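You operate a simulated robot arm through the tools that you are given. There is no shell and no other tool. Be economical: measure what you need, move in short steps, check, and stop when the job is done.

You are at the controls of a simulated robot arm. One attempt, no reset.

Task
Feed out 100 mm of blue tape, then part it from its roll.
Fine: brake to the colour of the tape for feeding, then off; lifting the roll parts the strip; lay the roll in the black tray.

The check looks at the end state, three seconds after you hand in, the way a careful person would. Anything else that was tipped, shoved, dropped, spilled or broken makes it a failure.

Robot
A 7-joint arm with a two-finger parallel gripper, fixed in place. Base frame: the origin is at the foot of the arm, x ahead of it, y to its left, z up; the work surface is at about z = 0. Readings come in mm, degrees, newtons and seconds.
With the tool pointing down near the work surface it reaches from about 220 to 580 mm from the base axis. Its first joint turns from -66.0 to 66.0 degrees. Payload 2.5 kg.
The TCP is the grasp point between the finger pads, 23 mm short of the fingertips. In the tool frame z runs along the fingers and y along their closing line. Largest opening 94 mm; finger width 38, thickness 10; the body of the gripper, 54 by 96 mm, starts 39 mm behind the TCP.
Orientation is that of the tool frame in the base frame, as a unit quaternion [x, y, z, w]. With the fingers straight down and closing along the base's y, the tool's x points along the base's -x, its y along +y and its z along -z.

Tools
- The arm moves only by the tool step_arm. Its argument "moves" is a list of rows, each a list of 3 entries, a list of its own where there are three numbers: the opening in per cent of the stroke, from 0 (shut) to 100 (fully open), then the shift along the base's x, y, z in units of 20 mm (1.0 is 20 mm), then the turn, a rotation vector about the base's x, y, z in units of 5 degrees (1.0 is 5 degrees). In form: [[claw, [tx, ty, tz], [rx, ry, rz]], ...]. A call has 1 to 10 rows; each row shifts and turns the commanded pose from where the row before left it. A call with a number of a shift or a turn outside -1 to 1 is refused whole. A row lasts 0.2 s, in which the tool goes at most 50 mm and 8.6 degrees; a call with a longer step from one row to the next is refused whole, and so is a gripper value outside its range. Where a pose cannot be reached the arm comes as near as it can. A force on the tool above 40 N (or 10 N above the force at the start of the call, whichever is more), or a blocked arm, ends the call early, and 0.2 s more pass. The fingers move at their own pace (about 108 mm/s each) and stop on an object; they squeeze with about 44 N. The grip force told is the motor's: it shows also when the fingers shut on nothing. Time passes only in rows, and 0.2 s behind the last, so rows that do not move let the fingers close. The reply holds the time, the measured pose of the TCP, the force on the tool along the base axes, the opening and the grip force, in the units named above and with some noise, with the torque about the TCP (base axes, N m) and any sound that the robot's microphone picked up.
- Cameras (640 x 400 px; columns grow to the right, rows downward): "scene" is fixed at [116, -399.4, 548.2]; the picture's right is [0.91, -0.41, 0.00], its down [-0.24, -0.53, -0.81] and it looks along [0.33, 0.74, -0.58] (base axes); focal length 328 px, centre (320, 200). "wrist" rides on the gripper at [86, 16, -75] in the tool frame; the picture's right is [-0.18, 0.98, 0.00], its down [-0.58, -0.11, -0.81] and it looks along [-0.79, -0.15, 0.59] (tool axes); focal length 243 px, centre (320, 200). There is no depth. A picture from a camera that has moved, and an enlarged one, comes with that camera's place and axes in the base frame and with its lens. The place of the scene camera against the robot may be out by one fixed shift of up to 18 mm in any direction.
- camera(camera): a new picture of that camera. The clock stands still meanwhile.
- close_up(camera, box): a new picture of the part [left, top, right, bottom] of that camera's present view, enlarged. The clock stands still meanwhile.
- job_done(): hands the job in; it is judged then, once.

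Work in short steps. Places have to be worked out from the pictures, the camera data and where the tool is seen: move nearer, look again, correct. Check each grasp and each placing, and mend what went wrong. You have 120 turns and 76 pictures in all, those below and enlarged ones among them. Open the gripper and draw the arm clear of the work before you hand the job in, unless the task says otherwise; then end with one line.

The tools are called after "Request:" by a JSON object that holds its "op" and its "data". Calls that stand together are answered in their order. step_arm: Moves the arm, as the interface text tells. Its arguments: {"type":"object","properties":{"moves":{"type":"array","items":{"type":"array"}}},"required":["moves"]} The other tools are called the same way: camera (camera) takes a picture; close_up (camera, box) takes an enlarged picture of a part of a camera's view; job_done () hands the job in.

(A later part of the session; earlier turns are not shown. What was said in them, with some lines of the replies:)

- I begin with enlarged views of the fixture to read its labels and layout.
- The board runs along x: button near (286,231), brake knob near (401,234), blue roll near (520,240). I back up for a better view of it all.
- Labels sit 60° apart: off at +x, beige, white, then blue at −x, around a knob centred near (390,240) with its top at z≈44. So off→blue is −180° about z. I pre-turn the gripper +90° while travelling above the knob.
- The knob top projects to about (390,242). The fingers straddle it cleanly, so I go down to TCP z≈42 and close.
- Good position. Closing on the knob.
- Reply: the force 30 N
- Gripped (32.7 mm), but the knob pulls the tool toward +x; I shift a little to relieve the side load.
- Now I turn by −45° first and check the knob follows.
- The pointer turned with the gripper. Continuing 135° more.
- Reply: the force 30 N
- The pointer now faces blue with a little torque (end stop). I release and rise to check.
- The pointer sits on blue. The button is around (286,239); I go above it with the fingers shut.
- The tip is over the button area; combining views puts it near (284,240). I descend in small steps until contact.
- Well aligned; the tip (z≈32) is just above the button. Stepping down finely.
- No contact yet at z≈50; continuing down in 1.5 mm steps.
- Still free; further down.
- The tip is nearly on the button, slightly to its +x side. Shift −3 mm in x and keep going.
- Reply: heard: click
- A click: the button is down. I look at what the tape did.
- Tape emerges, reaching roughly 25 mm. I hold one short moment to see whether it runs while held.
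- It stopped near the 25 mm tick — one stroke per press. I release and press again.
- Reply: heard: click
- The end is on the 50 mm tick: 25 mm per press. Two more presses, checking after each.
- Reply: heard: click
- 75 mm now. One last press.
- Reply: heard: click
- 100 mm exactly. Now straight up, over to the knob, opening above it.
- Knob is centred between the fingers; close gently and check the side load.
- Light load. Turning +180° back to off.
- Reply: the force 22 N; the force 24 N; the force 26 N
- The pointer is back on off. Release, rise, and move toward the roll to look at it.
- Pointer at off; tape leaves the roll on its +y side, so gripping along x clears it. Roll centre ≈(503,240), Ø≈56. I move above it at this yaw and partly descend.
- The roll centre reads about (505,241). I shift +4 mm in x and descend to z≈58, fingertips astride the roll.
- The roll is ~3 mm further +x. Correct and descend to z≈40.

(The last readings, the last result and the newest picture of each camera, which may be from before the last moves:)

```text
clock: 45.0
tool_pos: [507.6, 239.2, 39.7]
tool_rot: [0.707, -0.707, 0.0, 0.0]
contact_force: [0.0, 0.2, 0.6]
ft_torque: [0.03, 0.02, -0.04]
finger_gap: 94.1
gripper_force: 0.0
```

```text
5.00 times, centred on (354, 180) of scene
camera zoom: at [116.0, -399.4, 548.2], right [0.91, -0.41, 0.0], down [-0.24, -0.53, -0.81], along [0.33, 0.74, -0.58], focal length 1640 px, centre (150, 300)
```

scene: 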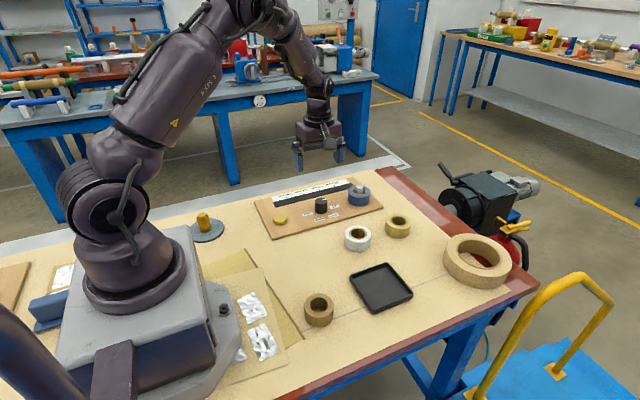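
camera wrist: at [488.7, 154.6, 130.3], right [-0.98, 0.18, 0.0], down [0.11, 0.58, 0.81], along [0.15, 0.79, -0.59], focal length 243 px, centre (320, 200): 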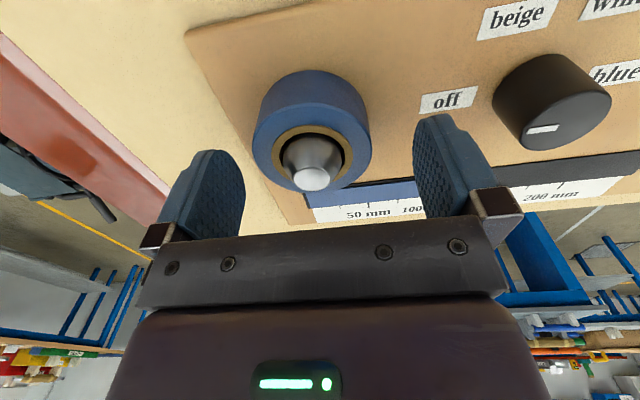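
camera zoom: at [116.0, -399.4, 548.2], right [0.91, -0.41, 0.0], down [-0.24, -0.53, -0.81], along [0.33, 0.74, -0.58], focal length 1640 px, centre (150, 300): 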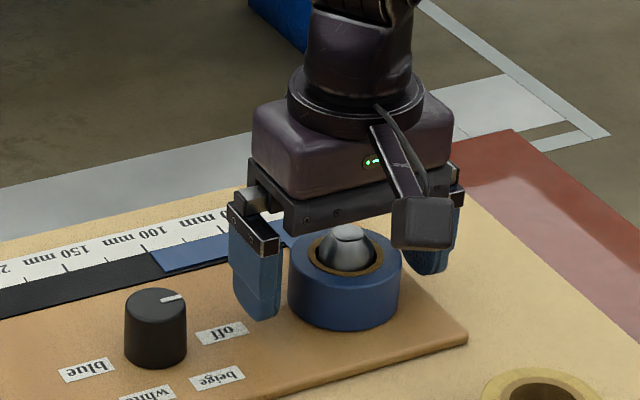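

Tips astride the roll. Close and read the side load.

Request:
{"op": "step_arm", "data": {"moves": [[70, [0, 0, 0], [0, 0, 0]], [62, [0, 0, 0], [0, 0, 0]]]}}

Request:
{"op": "camera", "data": {"camera": "wrist"}}

```text
clock: 45.6
tool_pos: [508.5, 239.9, 40.8]
tool_rot: [0.707, -0.707, 0.0, -0.001]
contact_force: [5.3, 1.3, -1.8]
ft_torque: [-0.03, -0.01, -0.01]
finger_gap: 61.2
gripper_force: 43.8
```

```text
37 pictures are left
camera wrist: at [490.2, 153.8, 114.6], right [-0.98, 0.18, 0.0], down [0.11, 0.58, 0.81], along [0.15, 0.79, -0.59], focal length 243 px, centre (320, 200)
```

wrist: 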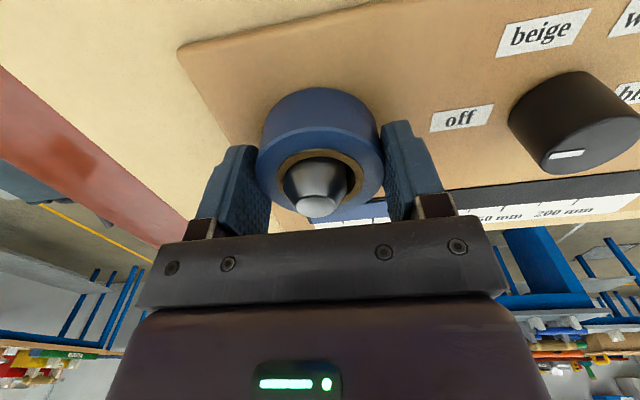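

Contact at about 61 mm. Close fully and lift slightly.

Request:
{"op": "step_arm", "data": {"moves": [[0, [0.03, 0, 0], [0, 0, 0]], [0, [0, 0, 0], [0, 0, 0]], [0, [0, 0, 0], [0, 0, 0]]]}}

Request:
{"op": "step_arm", "data": {"moves": [[0, [0, 0, 0.25], [0, 0, 0]], [0, [0, 0, 0.25], [0, 0, 0]], [0, [0, 0, 0.5], [0, 0, 0]]]}}

Request:
{"op": "close_up", "data": {"camera": "scene", "box": [290, 140, 418, 220]}}

```text
clock: 46.4
tool_pos: [507.9, 239.4, 39.7]
tool_rot: [-0.707, 0.707, -0.001, 0.001]
contact_force: [5.5, 1.6, 1.1]
ft_torque: [0.0, -0.12, -0.01]
finger_gap: 60.7
gripper_force: 44.3
```

```text
clock: 47.0
tool_pos: [506.9, 238.9, 43.9]
tool_rot: [-0.707, 0.707, 0.0, 0.001]
contact_force: [5.8, 3.0, -7.0]
ft_torque: [-0.03, 0.01, 0.01]
finger_gap: 60.8
gripper_force: 43.9
stopped in row 2: the force on the tool passed its limit at 46 N (the readings are from after the stop); the commanded pose is now the measured one
```

```text
5.00 times, centred on (354, 180) of scene
camera zoom: at [116.0, -399.4, 548.2], right [0.91, -0.41, 0.0], down [-0.24, -0.53, -0.81], along [0.33, 0.74, -0.58], focal length 1640 px, centre (150, 300)
```

zoom: 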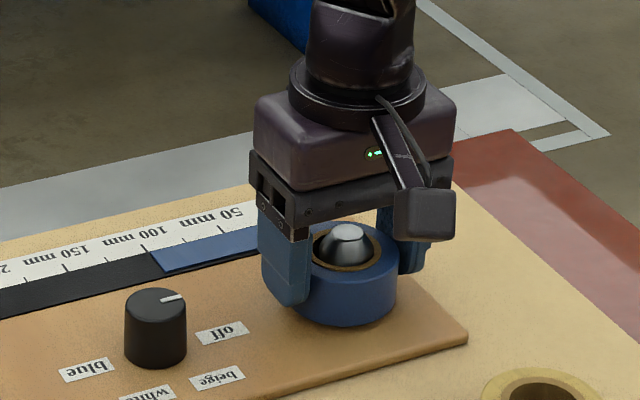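

The lift loaded up to 46 N and stopped: the roll may bind on the spindle or the strip is resisting. I relieve the +x side load and lift more slowly.

Request:
{"op": "step_arm", "data": {"moves": [[0, [0.05, 0.05, 0], [0, 0, 0]], [0, [0, 0, 0.05], [0, 0, 0]], [0, [0, 0, 0.05], [0, 0, 0]]]}}

Request:
{"op": "close_up", "data": {"camera": "scene", "box": [322, 160, 402, 210]}}

```text
clock: 47.8
tool_pos: [509.2, 240.6, 47.8]
tool_rot: [0.708, -0.706, 0.0, 0.0]
contact_force: [-0.1, 0.0, -0.5]
ft_torque: [0.0, 0.0, -0.01]
finger_gap: 60.9
gripper_force: 44.0
```

```text
8.00 times, centred on (362, 185) of scene
camera zoom: at [116.0, -399.4, 548.2], right [0.91, -0.41, 0.0], down [-0.24, -0.53, -0.81], along [0.33, 0.74, -0.58], focal length 2623 px, centre (-16, 320)
```

zoom: 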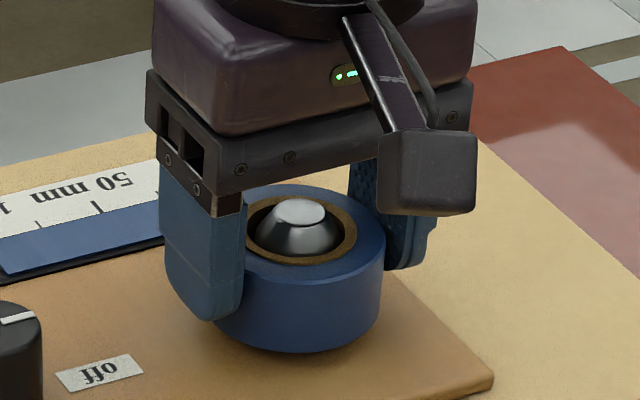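

The load vanished: the strip has parted and the roll is held and rising. Lift it straight off the spindle.

Request:
{"op": "step_arm", "data": {"moves": [[0, [0, 0, 0.3], [0, 0, 0]], [0, [0, 0, 0.4], [0, 0, 0]], [0, [0, 0, 0.6], [0, 0, 0]], [0, [0, 0, 0.8], [0, 0, 0]], [0, [0, 0, 0.8], [0, 0, 0]], [0, [0, 0, 0.8], [0, 0, 0]], [0, [0, 0, 0.8], [0, 0, 0]]]}}

Request:
{"op": "camera", "data": {"camera": "scene"}}

Request:
{"op": "close_up", "data": {"camera": "scene", "box": [300, 140, 412, 210]}}

```text
clock: 49.4
tool_pos: [510.0, 240.4, 139.3]
tool_rot: [-0.707, 0.708, 0.0, 0.0]
contact_force: [-1.3, -0.8, -1.2]
ft_torque: [0.0, 0.02, -0.01]
finger_gap: 60.8
gripper_force: 44.0
```

```text
34 pictures are left
```

scene: 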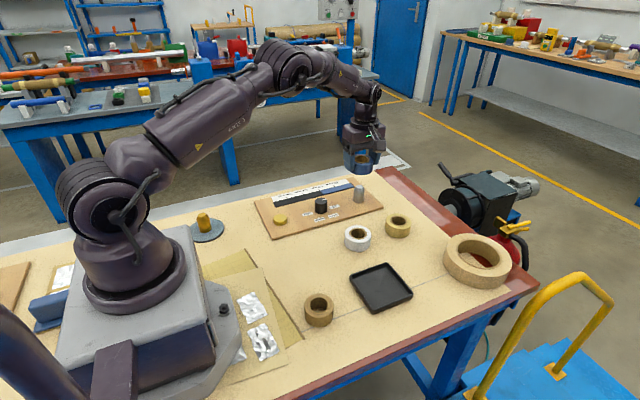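

```text
5.71 times, centred on (356, 175) of scene
camera zoom: at [116.0, -399.4, 548.2], right [0.91, -0.41, 0.0], down [-0.24, -0.53, -0.81], along [0.33, 0.74, -0.58], focal length 1874 px, centre (114, 343)
```

zoom: 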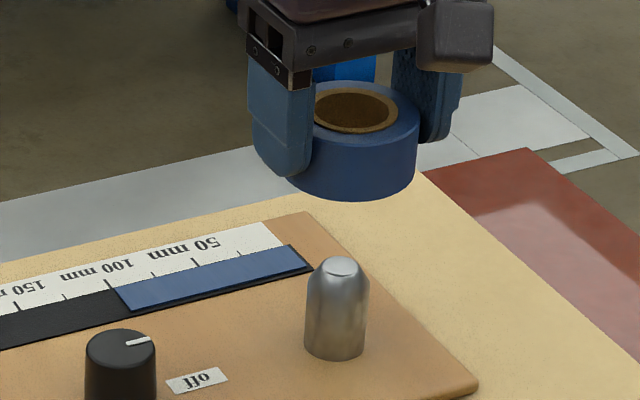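

Clean strip of 100 mm left on the lane, the roll is in the gripper. Now carry it to the tray (≈(409,−35)), turning −90° on the way.

Request:
{"op": "step_arm", "data": {"moves": [[0, [-0.25, -0.69, 0], [0, 0, -0.9]], [0, [-0.25, -0.69, 0], [0, 0, -0.9]], [0, [-0.25, -0.69, 0], [0, 0, -0.9]], [0, [-0.25, -0.69, 0], [0, 0, -0.9]], [0, [-0.25, -0.69, 0], [0, 0, -0.9]], [0, [-0.25, -0.69, 0], [0, 0, -0.9]], [0, [-0.25, -0.69, 0], [0, 0, -0.9]], [0, [-0.25, -0.69, 0], [0, 0, -0.9]], [0, [-0.25, -0.69, 0], [0, 0, -0.9]], [0, [-0.25, -0.69, 0], [0, 0, -0.9]]]}}

Request:
{"op": "step_arm", "data": {"moves": [[0, [-0.25, -0.69, 0], [0, 0, -0.9]], [0, [-0.25, -0.69, 0], [0, 0, -0.9]], [0, [-0.25, -0.69, 0], [0, 0, -0.9]], [0, [-0.25, -0.69, 0], [0, 0, -0.9]], [0, [-0.25, -0.69, 0], [0, 0, -0.9]], [0, [-0.25, -0.69, 0], [0, 0, -0.9]], [0, [-0.25, -0.69, 0], [0, 0, -0.9]], [0, [-0.25, -0.69, 0], [0, 0, -0.9]], [0, [-0.25, -0.69, 0], [0, 0, -0.9]], [0, [-0.25, -0.69, 0], [0, 0, -0.9]]]}}

Request:
{"op": "camera", "data": {"camera": "wrist"}}

Request:
{"op": "camera", "data": {"camera": "scene"}}

```text
clock: 51.6
tool_pos: [457.6, 101.9, 136.1]
tool_rot: [-0.383, 0.924, 0.0, 0.0]
contact_force: [0.6, 0.2, -0.8]
ft_torque: [-0.03, -0.03, 0.0]
finger_gap: 61.0
gripper_force: 44.5
```

```text
clock: 53.8
tool_pos: [408.6, -34.9, 137.4]
tool_rot: [0.0, 1.0, -0.001, 0.0]
contact_force: [0.2, 0.1, -0.9]
ft_torque: [-0.01, -0.03, 0.01]
finger_gap: 60.9
gripper_force: 44.1
```

```text
32 pictures are left
camera wrist: at [320.1, -18.2, 211.4], right [0.18, 0.98, 0.0], down [0.58, -0.11, 0.81], along [0.79, -0.15, -0.59], focal length 243 px, centre (320, 200)
```

wrist: 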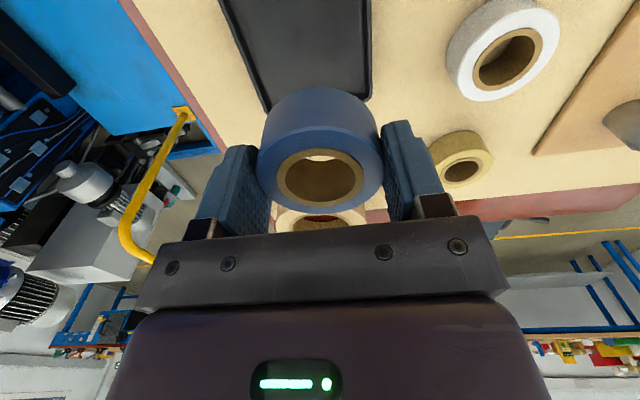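

```text
31 pictures are left
```

scene: 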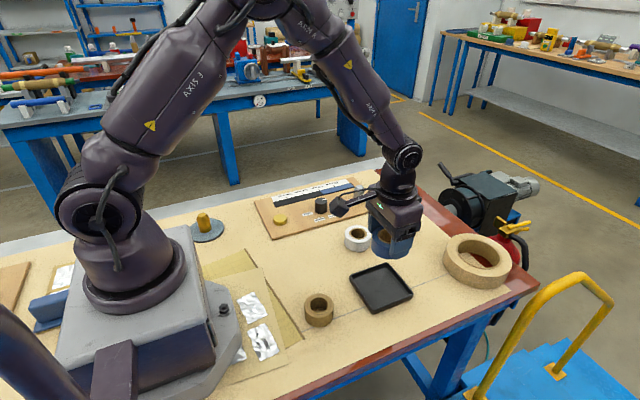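

Tray centre works out at ≈(408,−39). I shift −4 mm in y and descend to z≈75 and look.

Request:
{"op": "step_arm", "data": {"moves": [[0, [0, -0.2, -0.8], [0, 0, 0]], [0, [0, 0, -0.8], [0, 0, 0]], [0, [0, 0, -0.8], [0, 0, 0]], [0, [0, 0, -0.8], [0, 0, 0]]]}}

Request:
{"op": "camera", "data": {"camera": "wrist"}}

Request:
{"op": "close_up", "data": {"camera": "scene", "box": [317, 230, 445, 310]}}

```text
clock: 54.8
tool_pos: [408.7, -39.0, 74.1]
tool_rot: [0.0, 1.0, -0.001, 0.0]
contact_force: [0.6, 0.7, -0.2]
ft_torque: [-0.03, -0.01, 0.01]
finger_gap: 60.7
gripper_force: 44.2
```

```text
30 pictures are left
camera wrist: at [321.1, -22.9, 148.1], right [0.18, 0.98, 0.0], down [0.58, -0.11, 0.81], along [0.79, -0.15, -0.59], focal length 243 px, centre (320, 200)
```

wrist: 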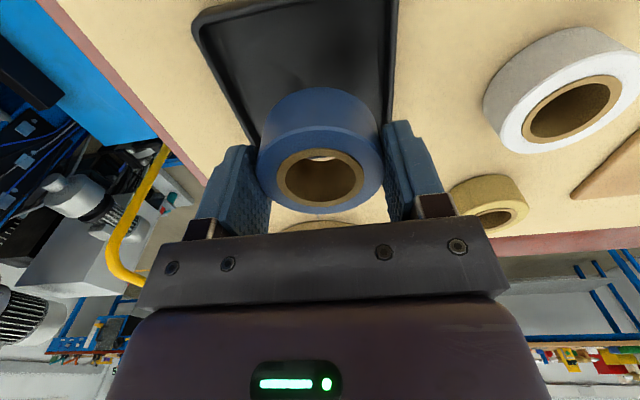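

```text
5.00 times, centred on (381, 270) of scene
camera zoom: at [116.0, -399.4, 548.2], right [0.91, -0.41, 0.0], down [-0.24, -0.53, -0.81], along [0.33, 0.74, -0.58], focal length 1640 px, centre (15, -150)
```

zoom: 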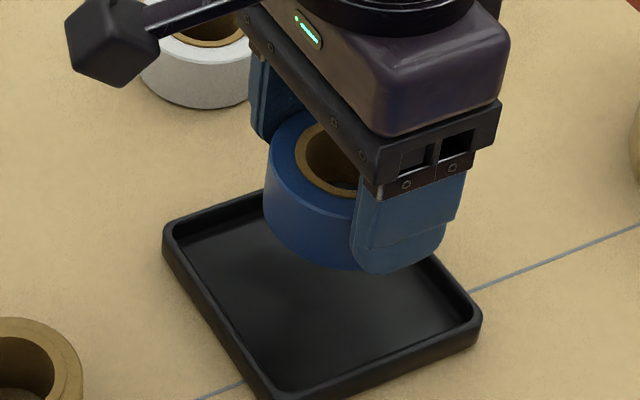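

Tray spans about x 355–453, y −90…4, so I'm well centred. Nudge and descend to z≈42.

Request:
{"op": "step_arm", "data": {"moves": [[0, [-0.1, -0.1, -0.6], [0, 0, 0]], [0, [0, 0, -0.6], [0, 0, 0]], [0, [0, 0, -0.4], [0, 0, 0]]]}}

Request:
{"op": "close_up", "data": {"camera": "scene", "box": [317, 230, 445, 310]}}

```text
clock: 55.6
tool_pos: [404.7, -41.0, 41.6]
tool_rot: [0.0, 1.0, 0.0, 0.0]
contact_force: [-0.4, -0.2, -1.2]
ft_torque: [-0.01, -0.02, 0.02]
finger_gap: 60.9
gripper_force: 44.0
```

```text
5.00 times, centred on (381, 270) of scene
camera zoom: at [116.0, -399.4, 548.2], right [0.91, -0.41, 0.0], down [-0.24, -0.53, -0.81], along [0.33, 0.74, -0.58], focal length 1640 px, centre (15, -150)
```

zoom: 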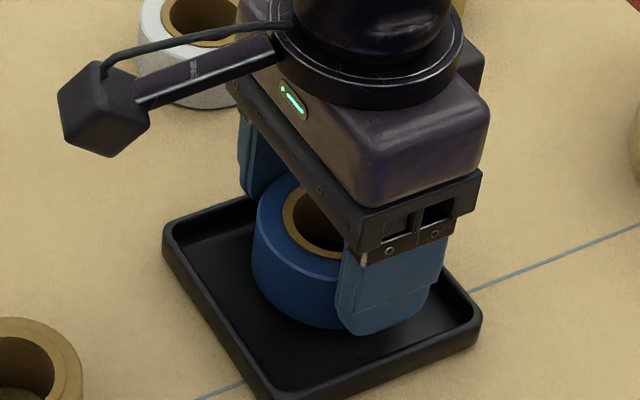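

Over the tray floor. Down in small steps until contact.

Request:
{"op": "step_arm", "data": {"moves": [[0, [0, 0, -0.1], [0, 0, 0]], [0, [0, 0, -0.1], [0, 0, 0]]]}}

Request:
{"op": "step_arm", "data": {"moves": [[0, [0, 0, -0.06], [0, 0, 0]], [0, [0, 0, -0.06], [0, 0, 0]]]}}

```text
clock: 56.2
tool_pos: [405.2, -41.4, 37.8]
tool_rot: [0.0, 1.0, 0.0, -0.001]
contact_force: [-0.8, -0.7, -0.3]
ft_torque: [0.03, 0.0, 0.0]
finger_gap: 61.0
gripper_force: 44.1
```

```text
clock: 56.8
tool_pos: [406.5, -41.4, 35.8]
tool_rot: [0.0, 1.0, 0.0, 0.001]
contact_force: [-9.8, -0.6, 34.7]
ft_torque: [0.4, 0.15, 0.09]
finger_gap: 61.1
gripper_force: 44.7
```

The roll rests on the tray floor. Ease off, open only slightly so the fingers don't push the tray, and rise.

Request:
{"op": "step_arm", "data": {"moves": [[0, [0, 0, 0.07], [0, 0, 0]], [70, [0, 0, 0], [0, 0, 0]], [70, [0, 0, 0], [0, 0, 0]], [70, [0, 0, 0.3], [0, 0, 0]], [70, [0, 0, 0.3], [0, 0, 0]]]}}

Request:
{"op": "close_up", "data": {"camera": "scene", "box": [317, 230, 445, 310]}}

```text
clock: 58.0
tool_pos: [405.7, -41.1, 48.4]
tool_rot: [-0.001, 1.0, 0.0, -0.001]
contact_force: [0.6, 0.2, -0.6]
ft_torque: [-0.01, 0.04, 0.0]
finger_gap: 66.0
gripper_force: 0.0
```

```text
5.00 times, centred on (381, 270) of scene
camera zoom: at [116.0, -399.4, 548.2], right [0.91, -0.41, 0.0], down [-0.24, -0.53, -0.81], along [0.33, 0.74, -0.58], focal length 1640 px, centre (15, -150)
```

zoom: 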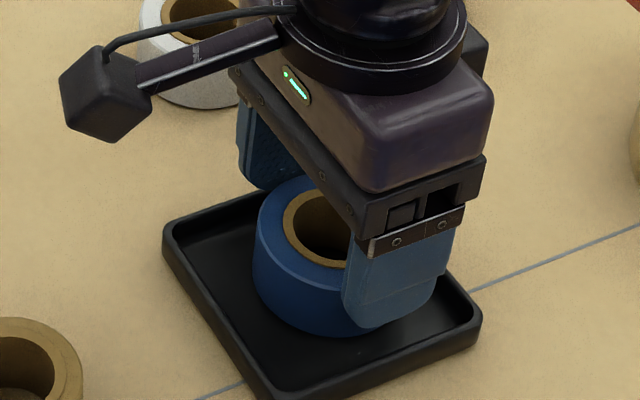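

The roll stays flat in the tray. Rise and draw clear.

Request:
{"op": "step_arm", "data": {"moves": [[75, [0, 0, 0.7], [0, 0, 0]], [80, [0, 0, 1], [0, 0, 0]], [100, [0, 0, 1], [0, 0, 0]], [100, [0, 0, 1], [0, 0, 0]], [100, [-0.5, 0, 1], [0, 0, 0]], [100, [-1, 0, 1], [0, 0, 0]], [100, [-1, 0, 1], [0, 0, 0]], [100, [-1, 0, 1], [0, 0, 0]], [100, [-1, 0, 1], [0, 0, 0]]]}}

Request:
{"op": "camera", "data": {"camera": "scene"}}

Request:
{"op": "close_up", "data": {"camera": "scene", "box": [240, 160, 432, 280]}}

Request:
{"op": "close_up", "data": {"camera": "scene", "box": [317, 240, 445, 320]}}

```text
clock: 60.0
tool_pos: [318.5, -41.6, 220.7]
tool_rot: [0.0, 1.0, 0.0, -0.001]
contact_force: [-1.0, 0.0, 0.5]
ft_torque: [-0.02, 0.01, 0.02]
finger_gap: 94.0
gripper_force: 0.1
```

```text
26 pictures are left
```

scene: 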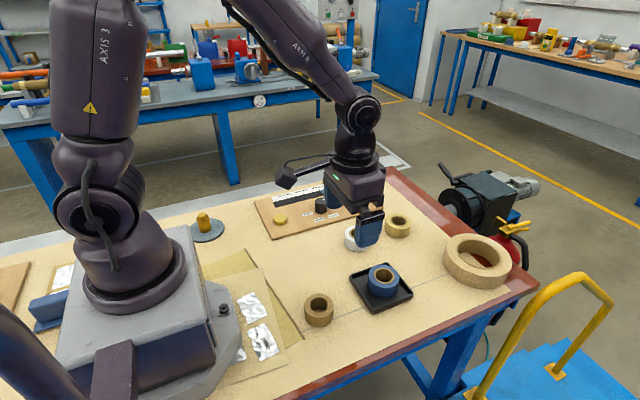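

```text
3.33 times, centred on (336, 220) of scene
camera zoom: at [116.0, -399.4, 548.2], right [0.91, -0.41, 0.0], down [-0.24, -0.53, -0.81], along [0.33, 0.74, -0.58], focal length 1093 px, centre (267, 133)
```

zoom: 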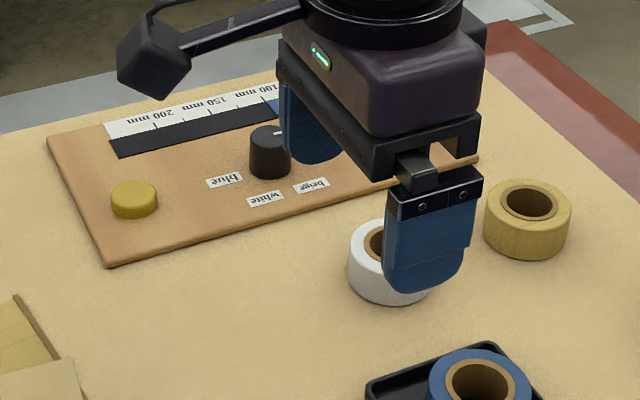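

```text
5.00 times, centred on (381, 280) of scene
camera zoom: at [116.0, -399.4, 548.2], right [0.91, -0.41, 0.0], down [-0.24, -0.53, -0.81], along [0.33, 0.74, -0.58], focal length 1640 px, centre (15, -200)
```

zoom: 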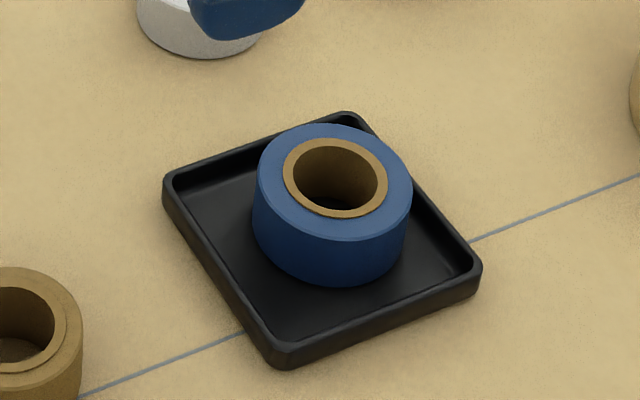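

The blue roll lies flat in the tray, the 100 mm strip is on the lane, the knob is at off, the gripper is open, and the arm is clear, so I hand in.

Request:
{"op": "job_done", "data": {}}

```text
The job is handed in.
```

I fed out 100 mm of blue tape, turned the brake back to off, parted the strip by lifting the roll, laid the roll in the black tray, and handed the job in.
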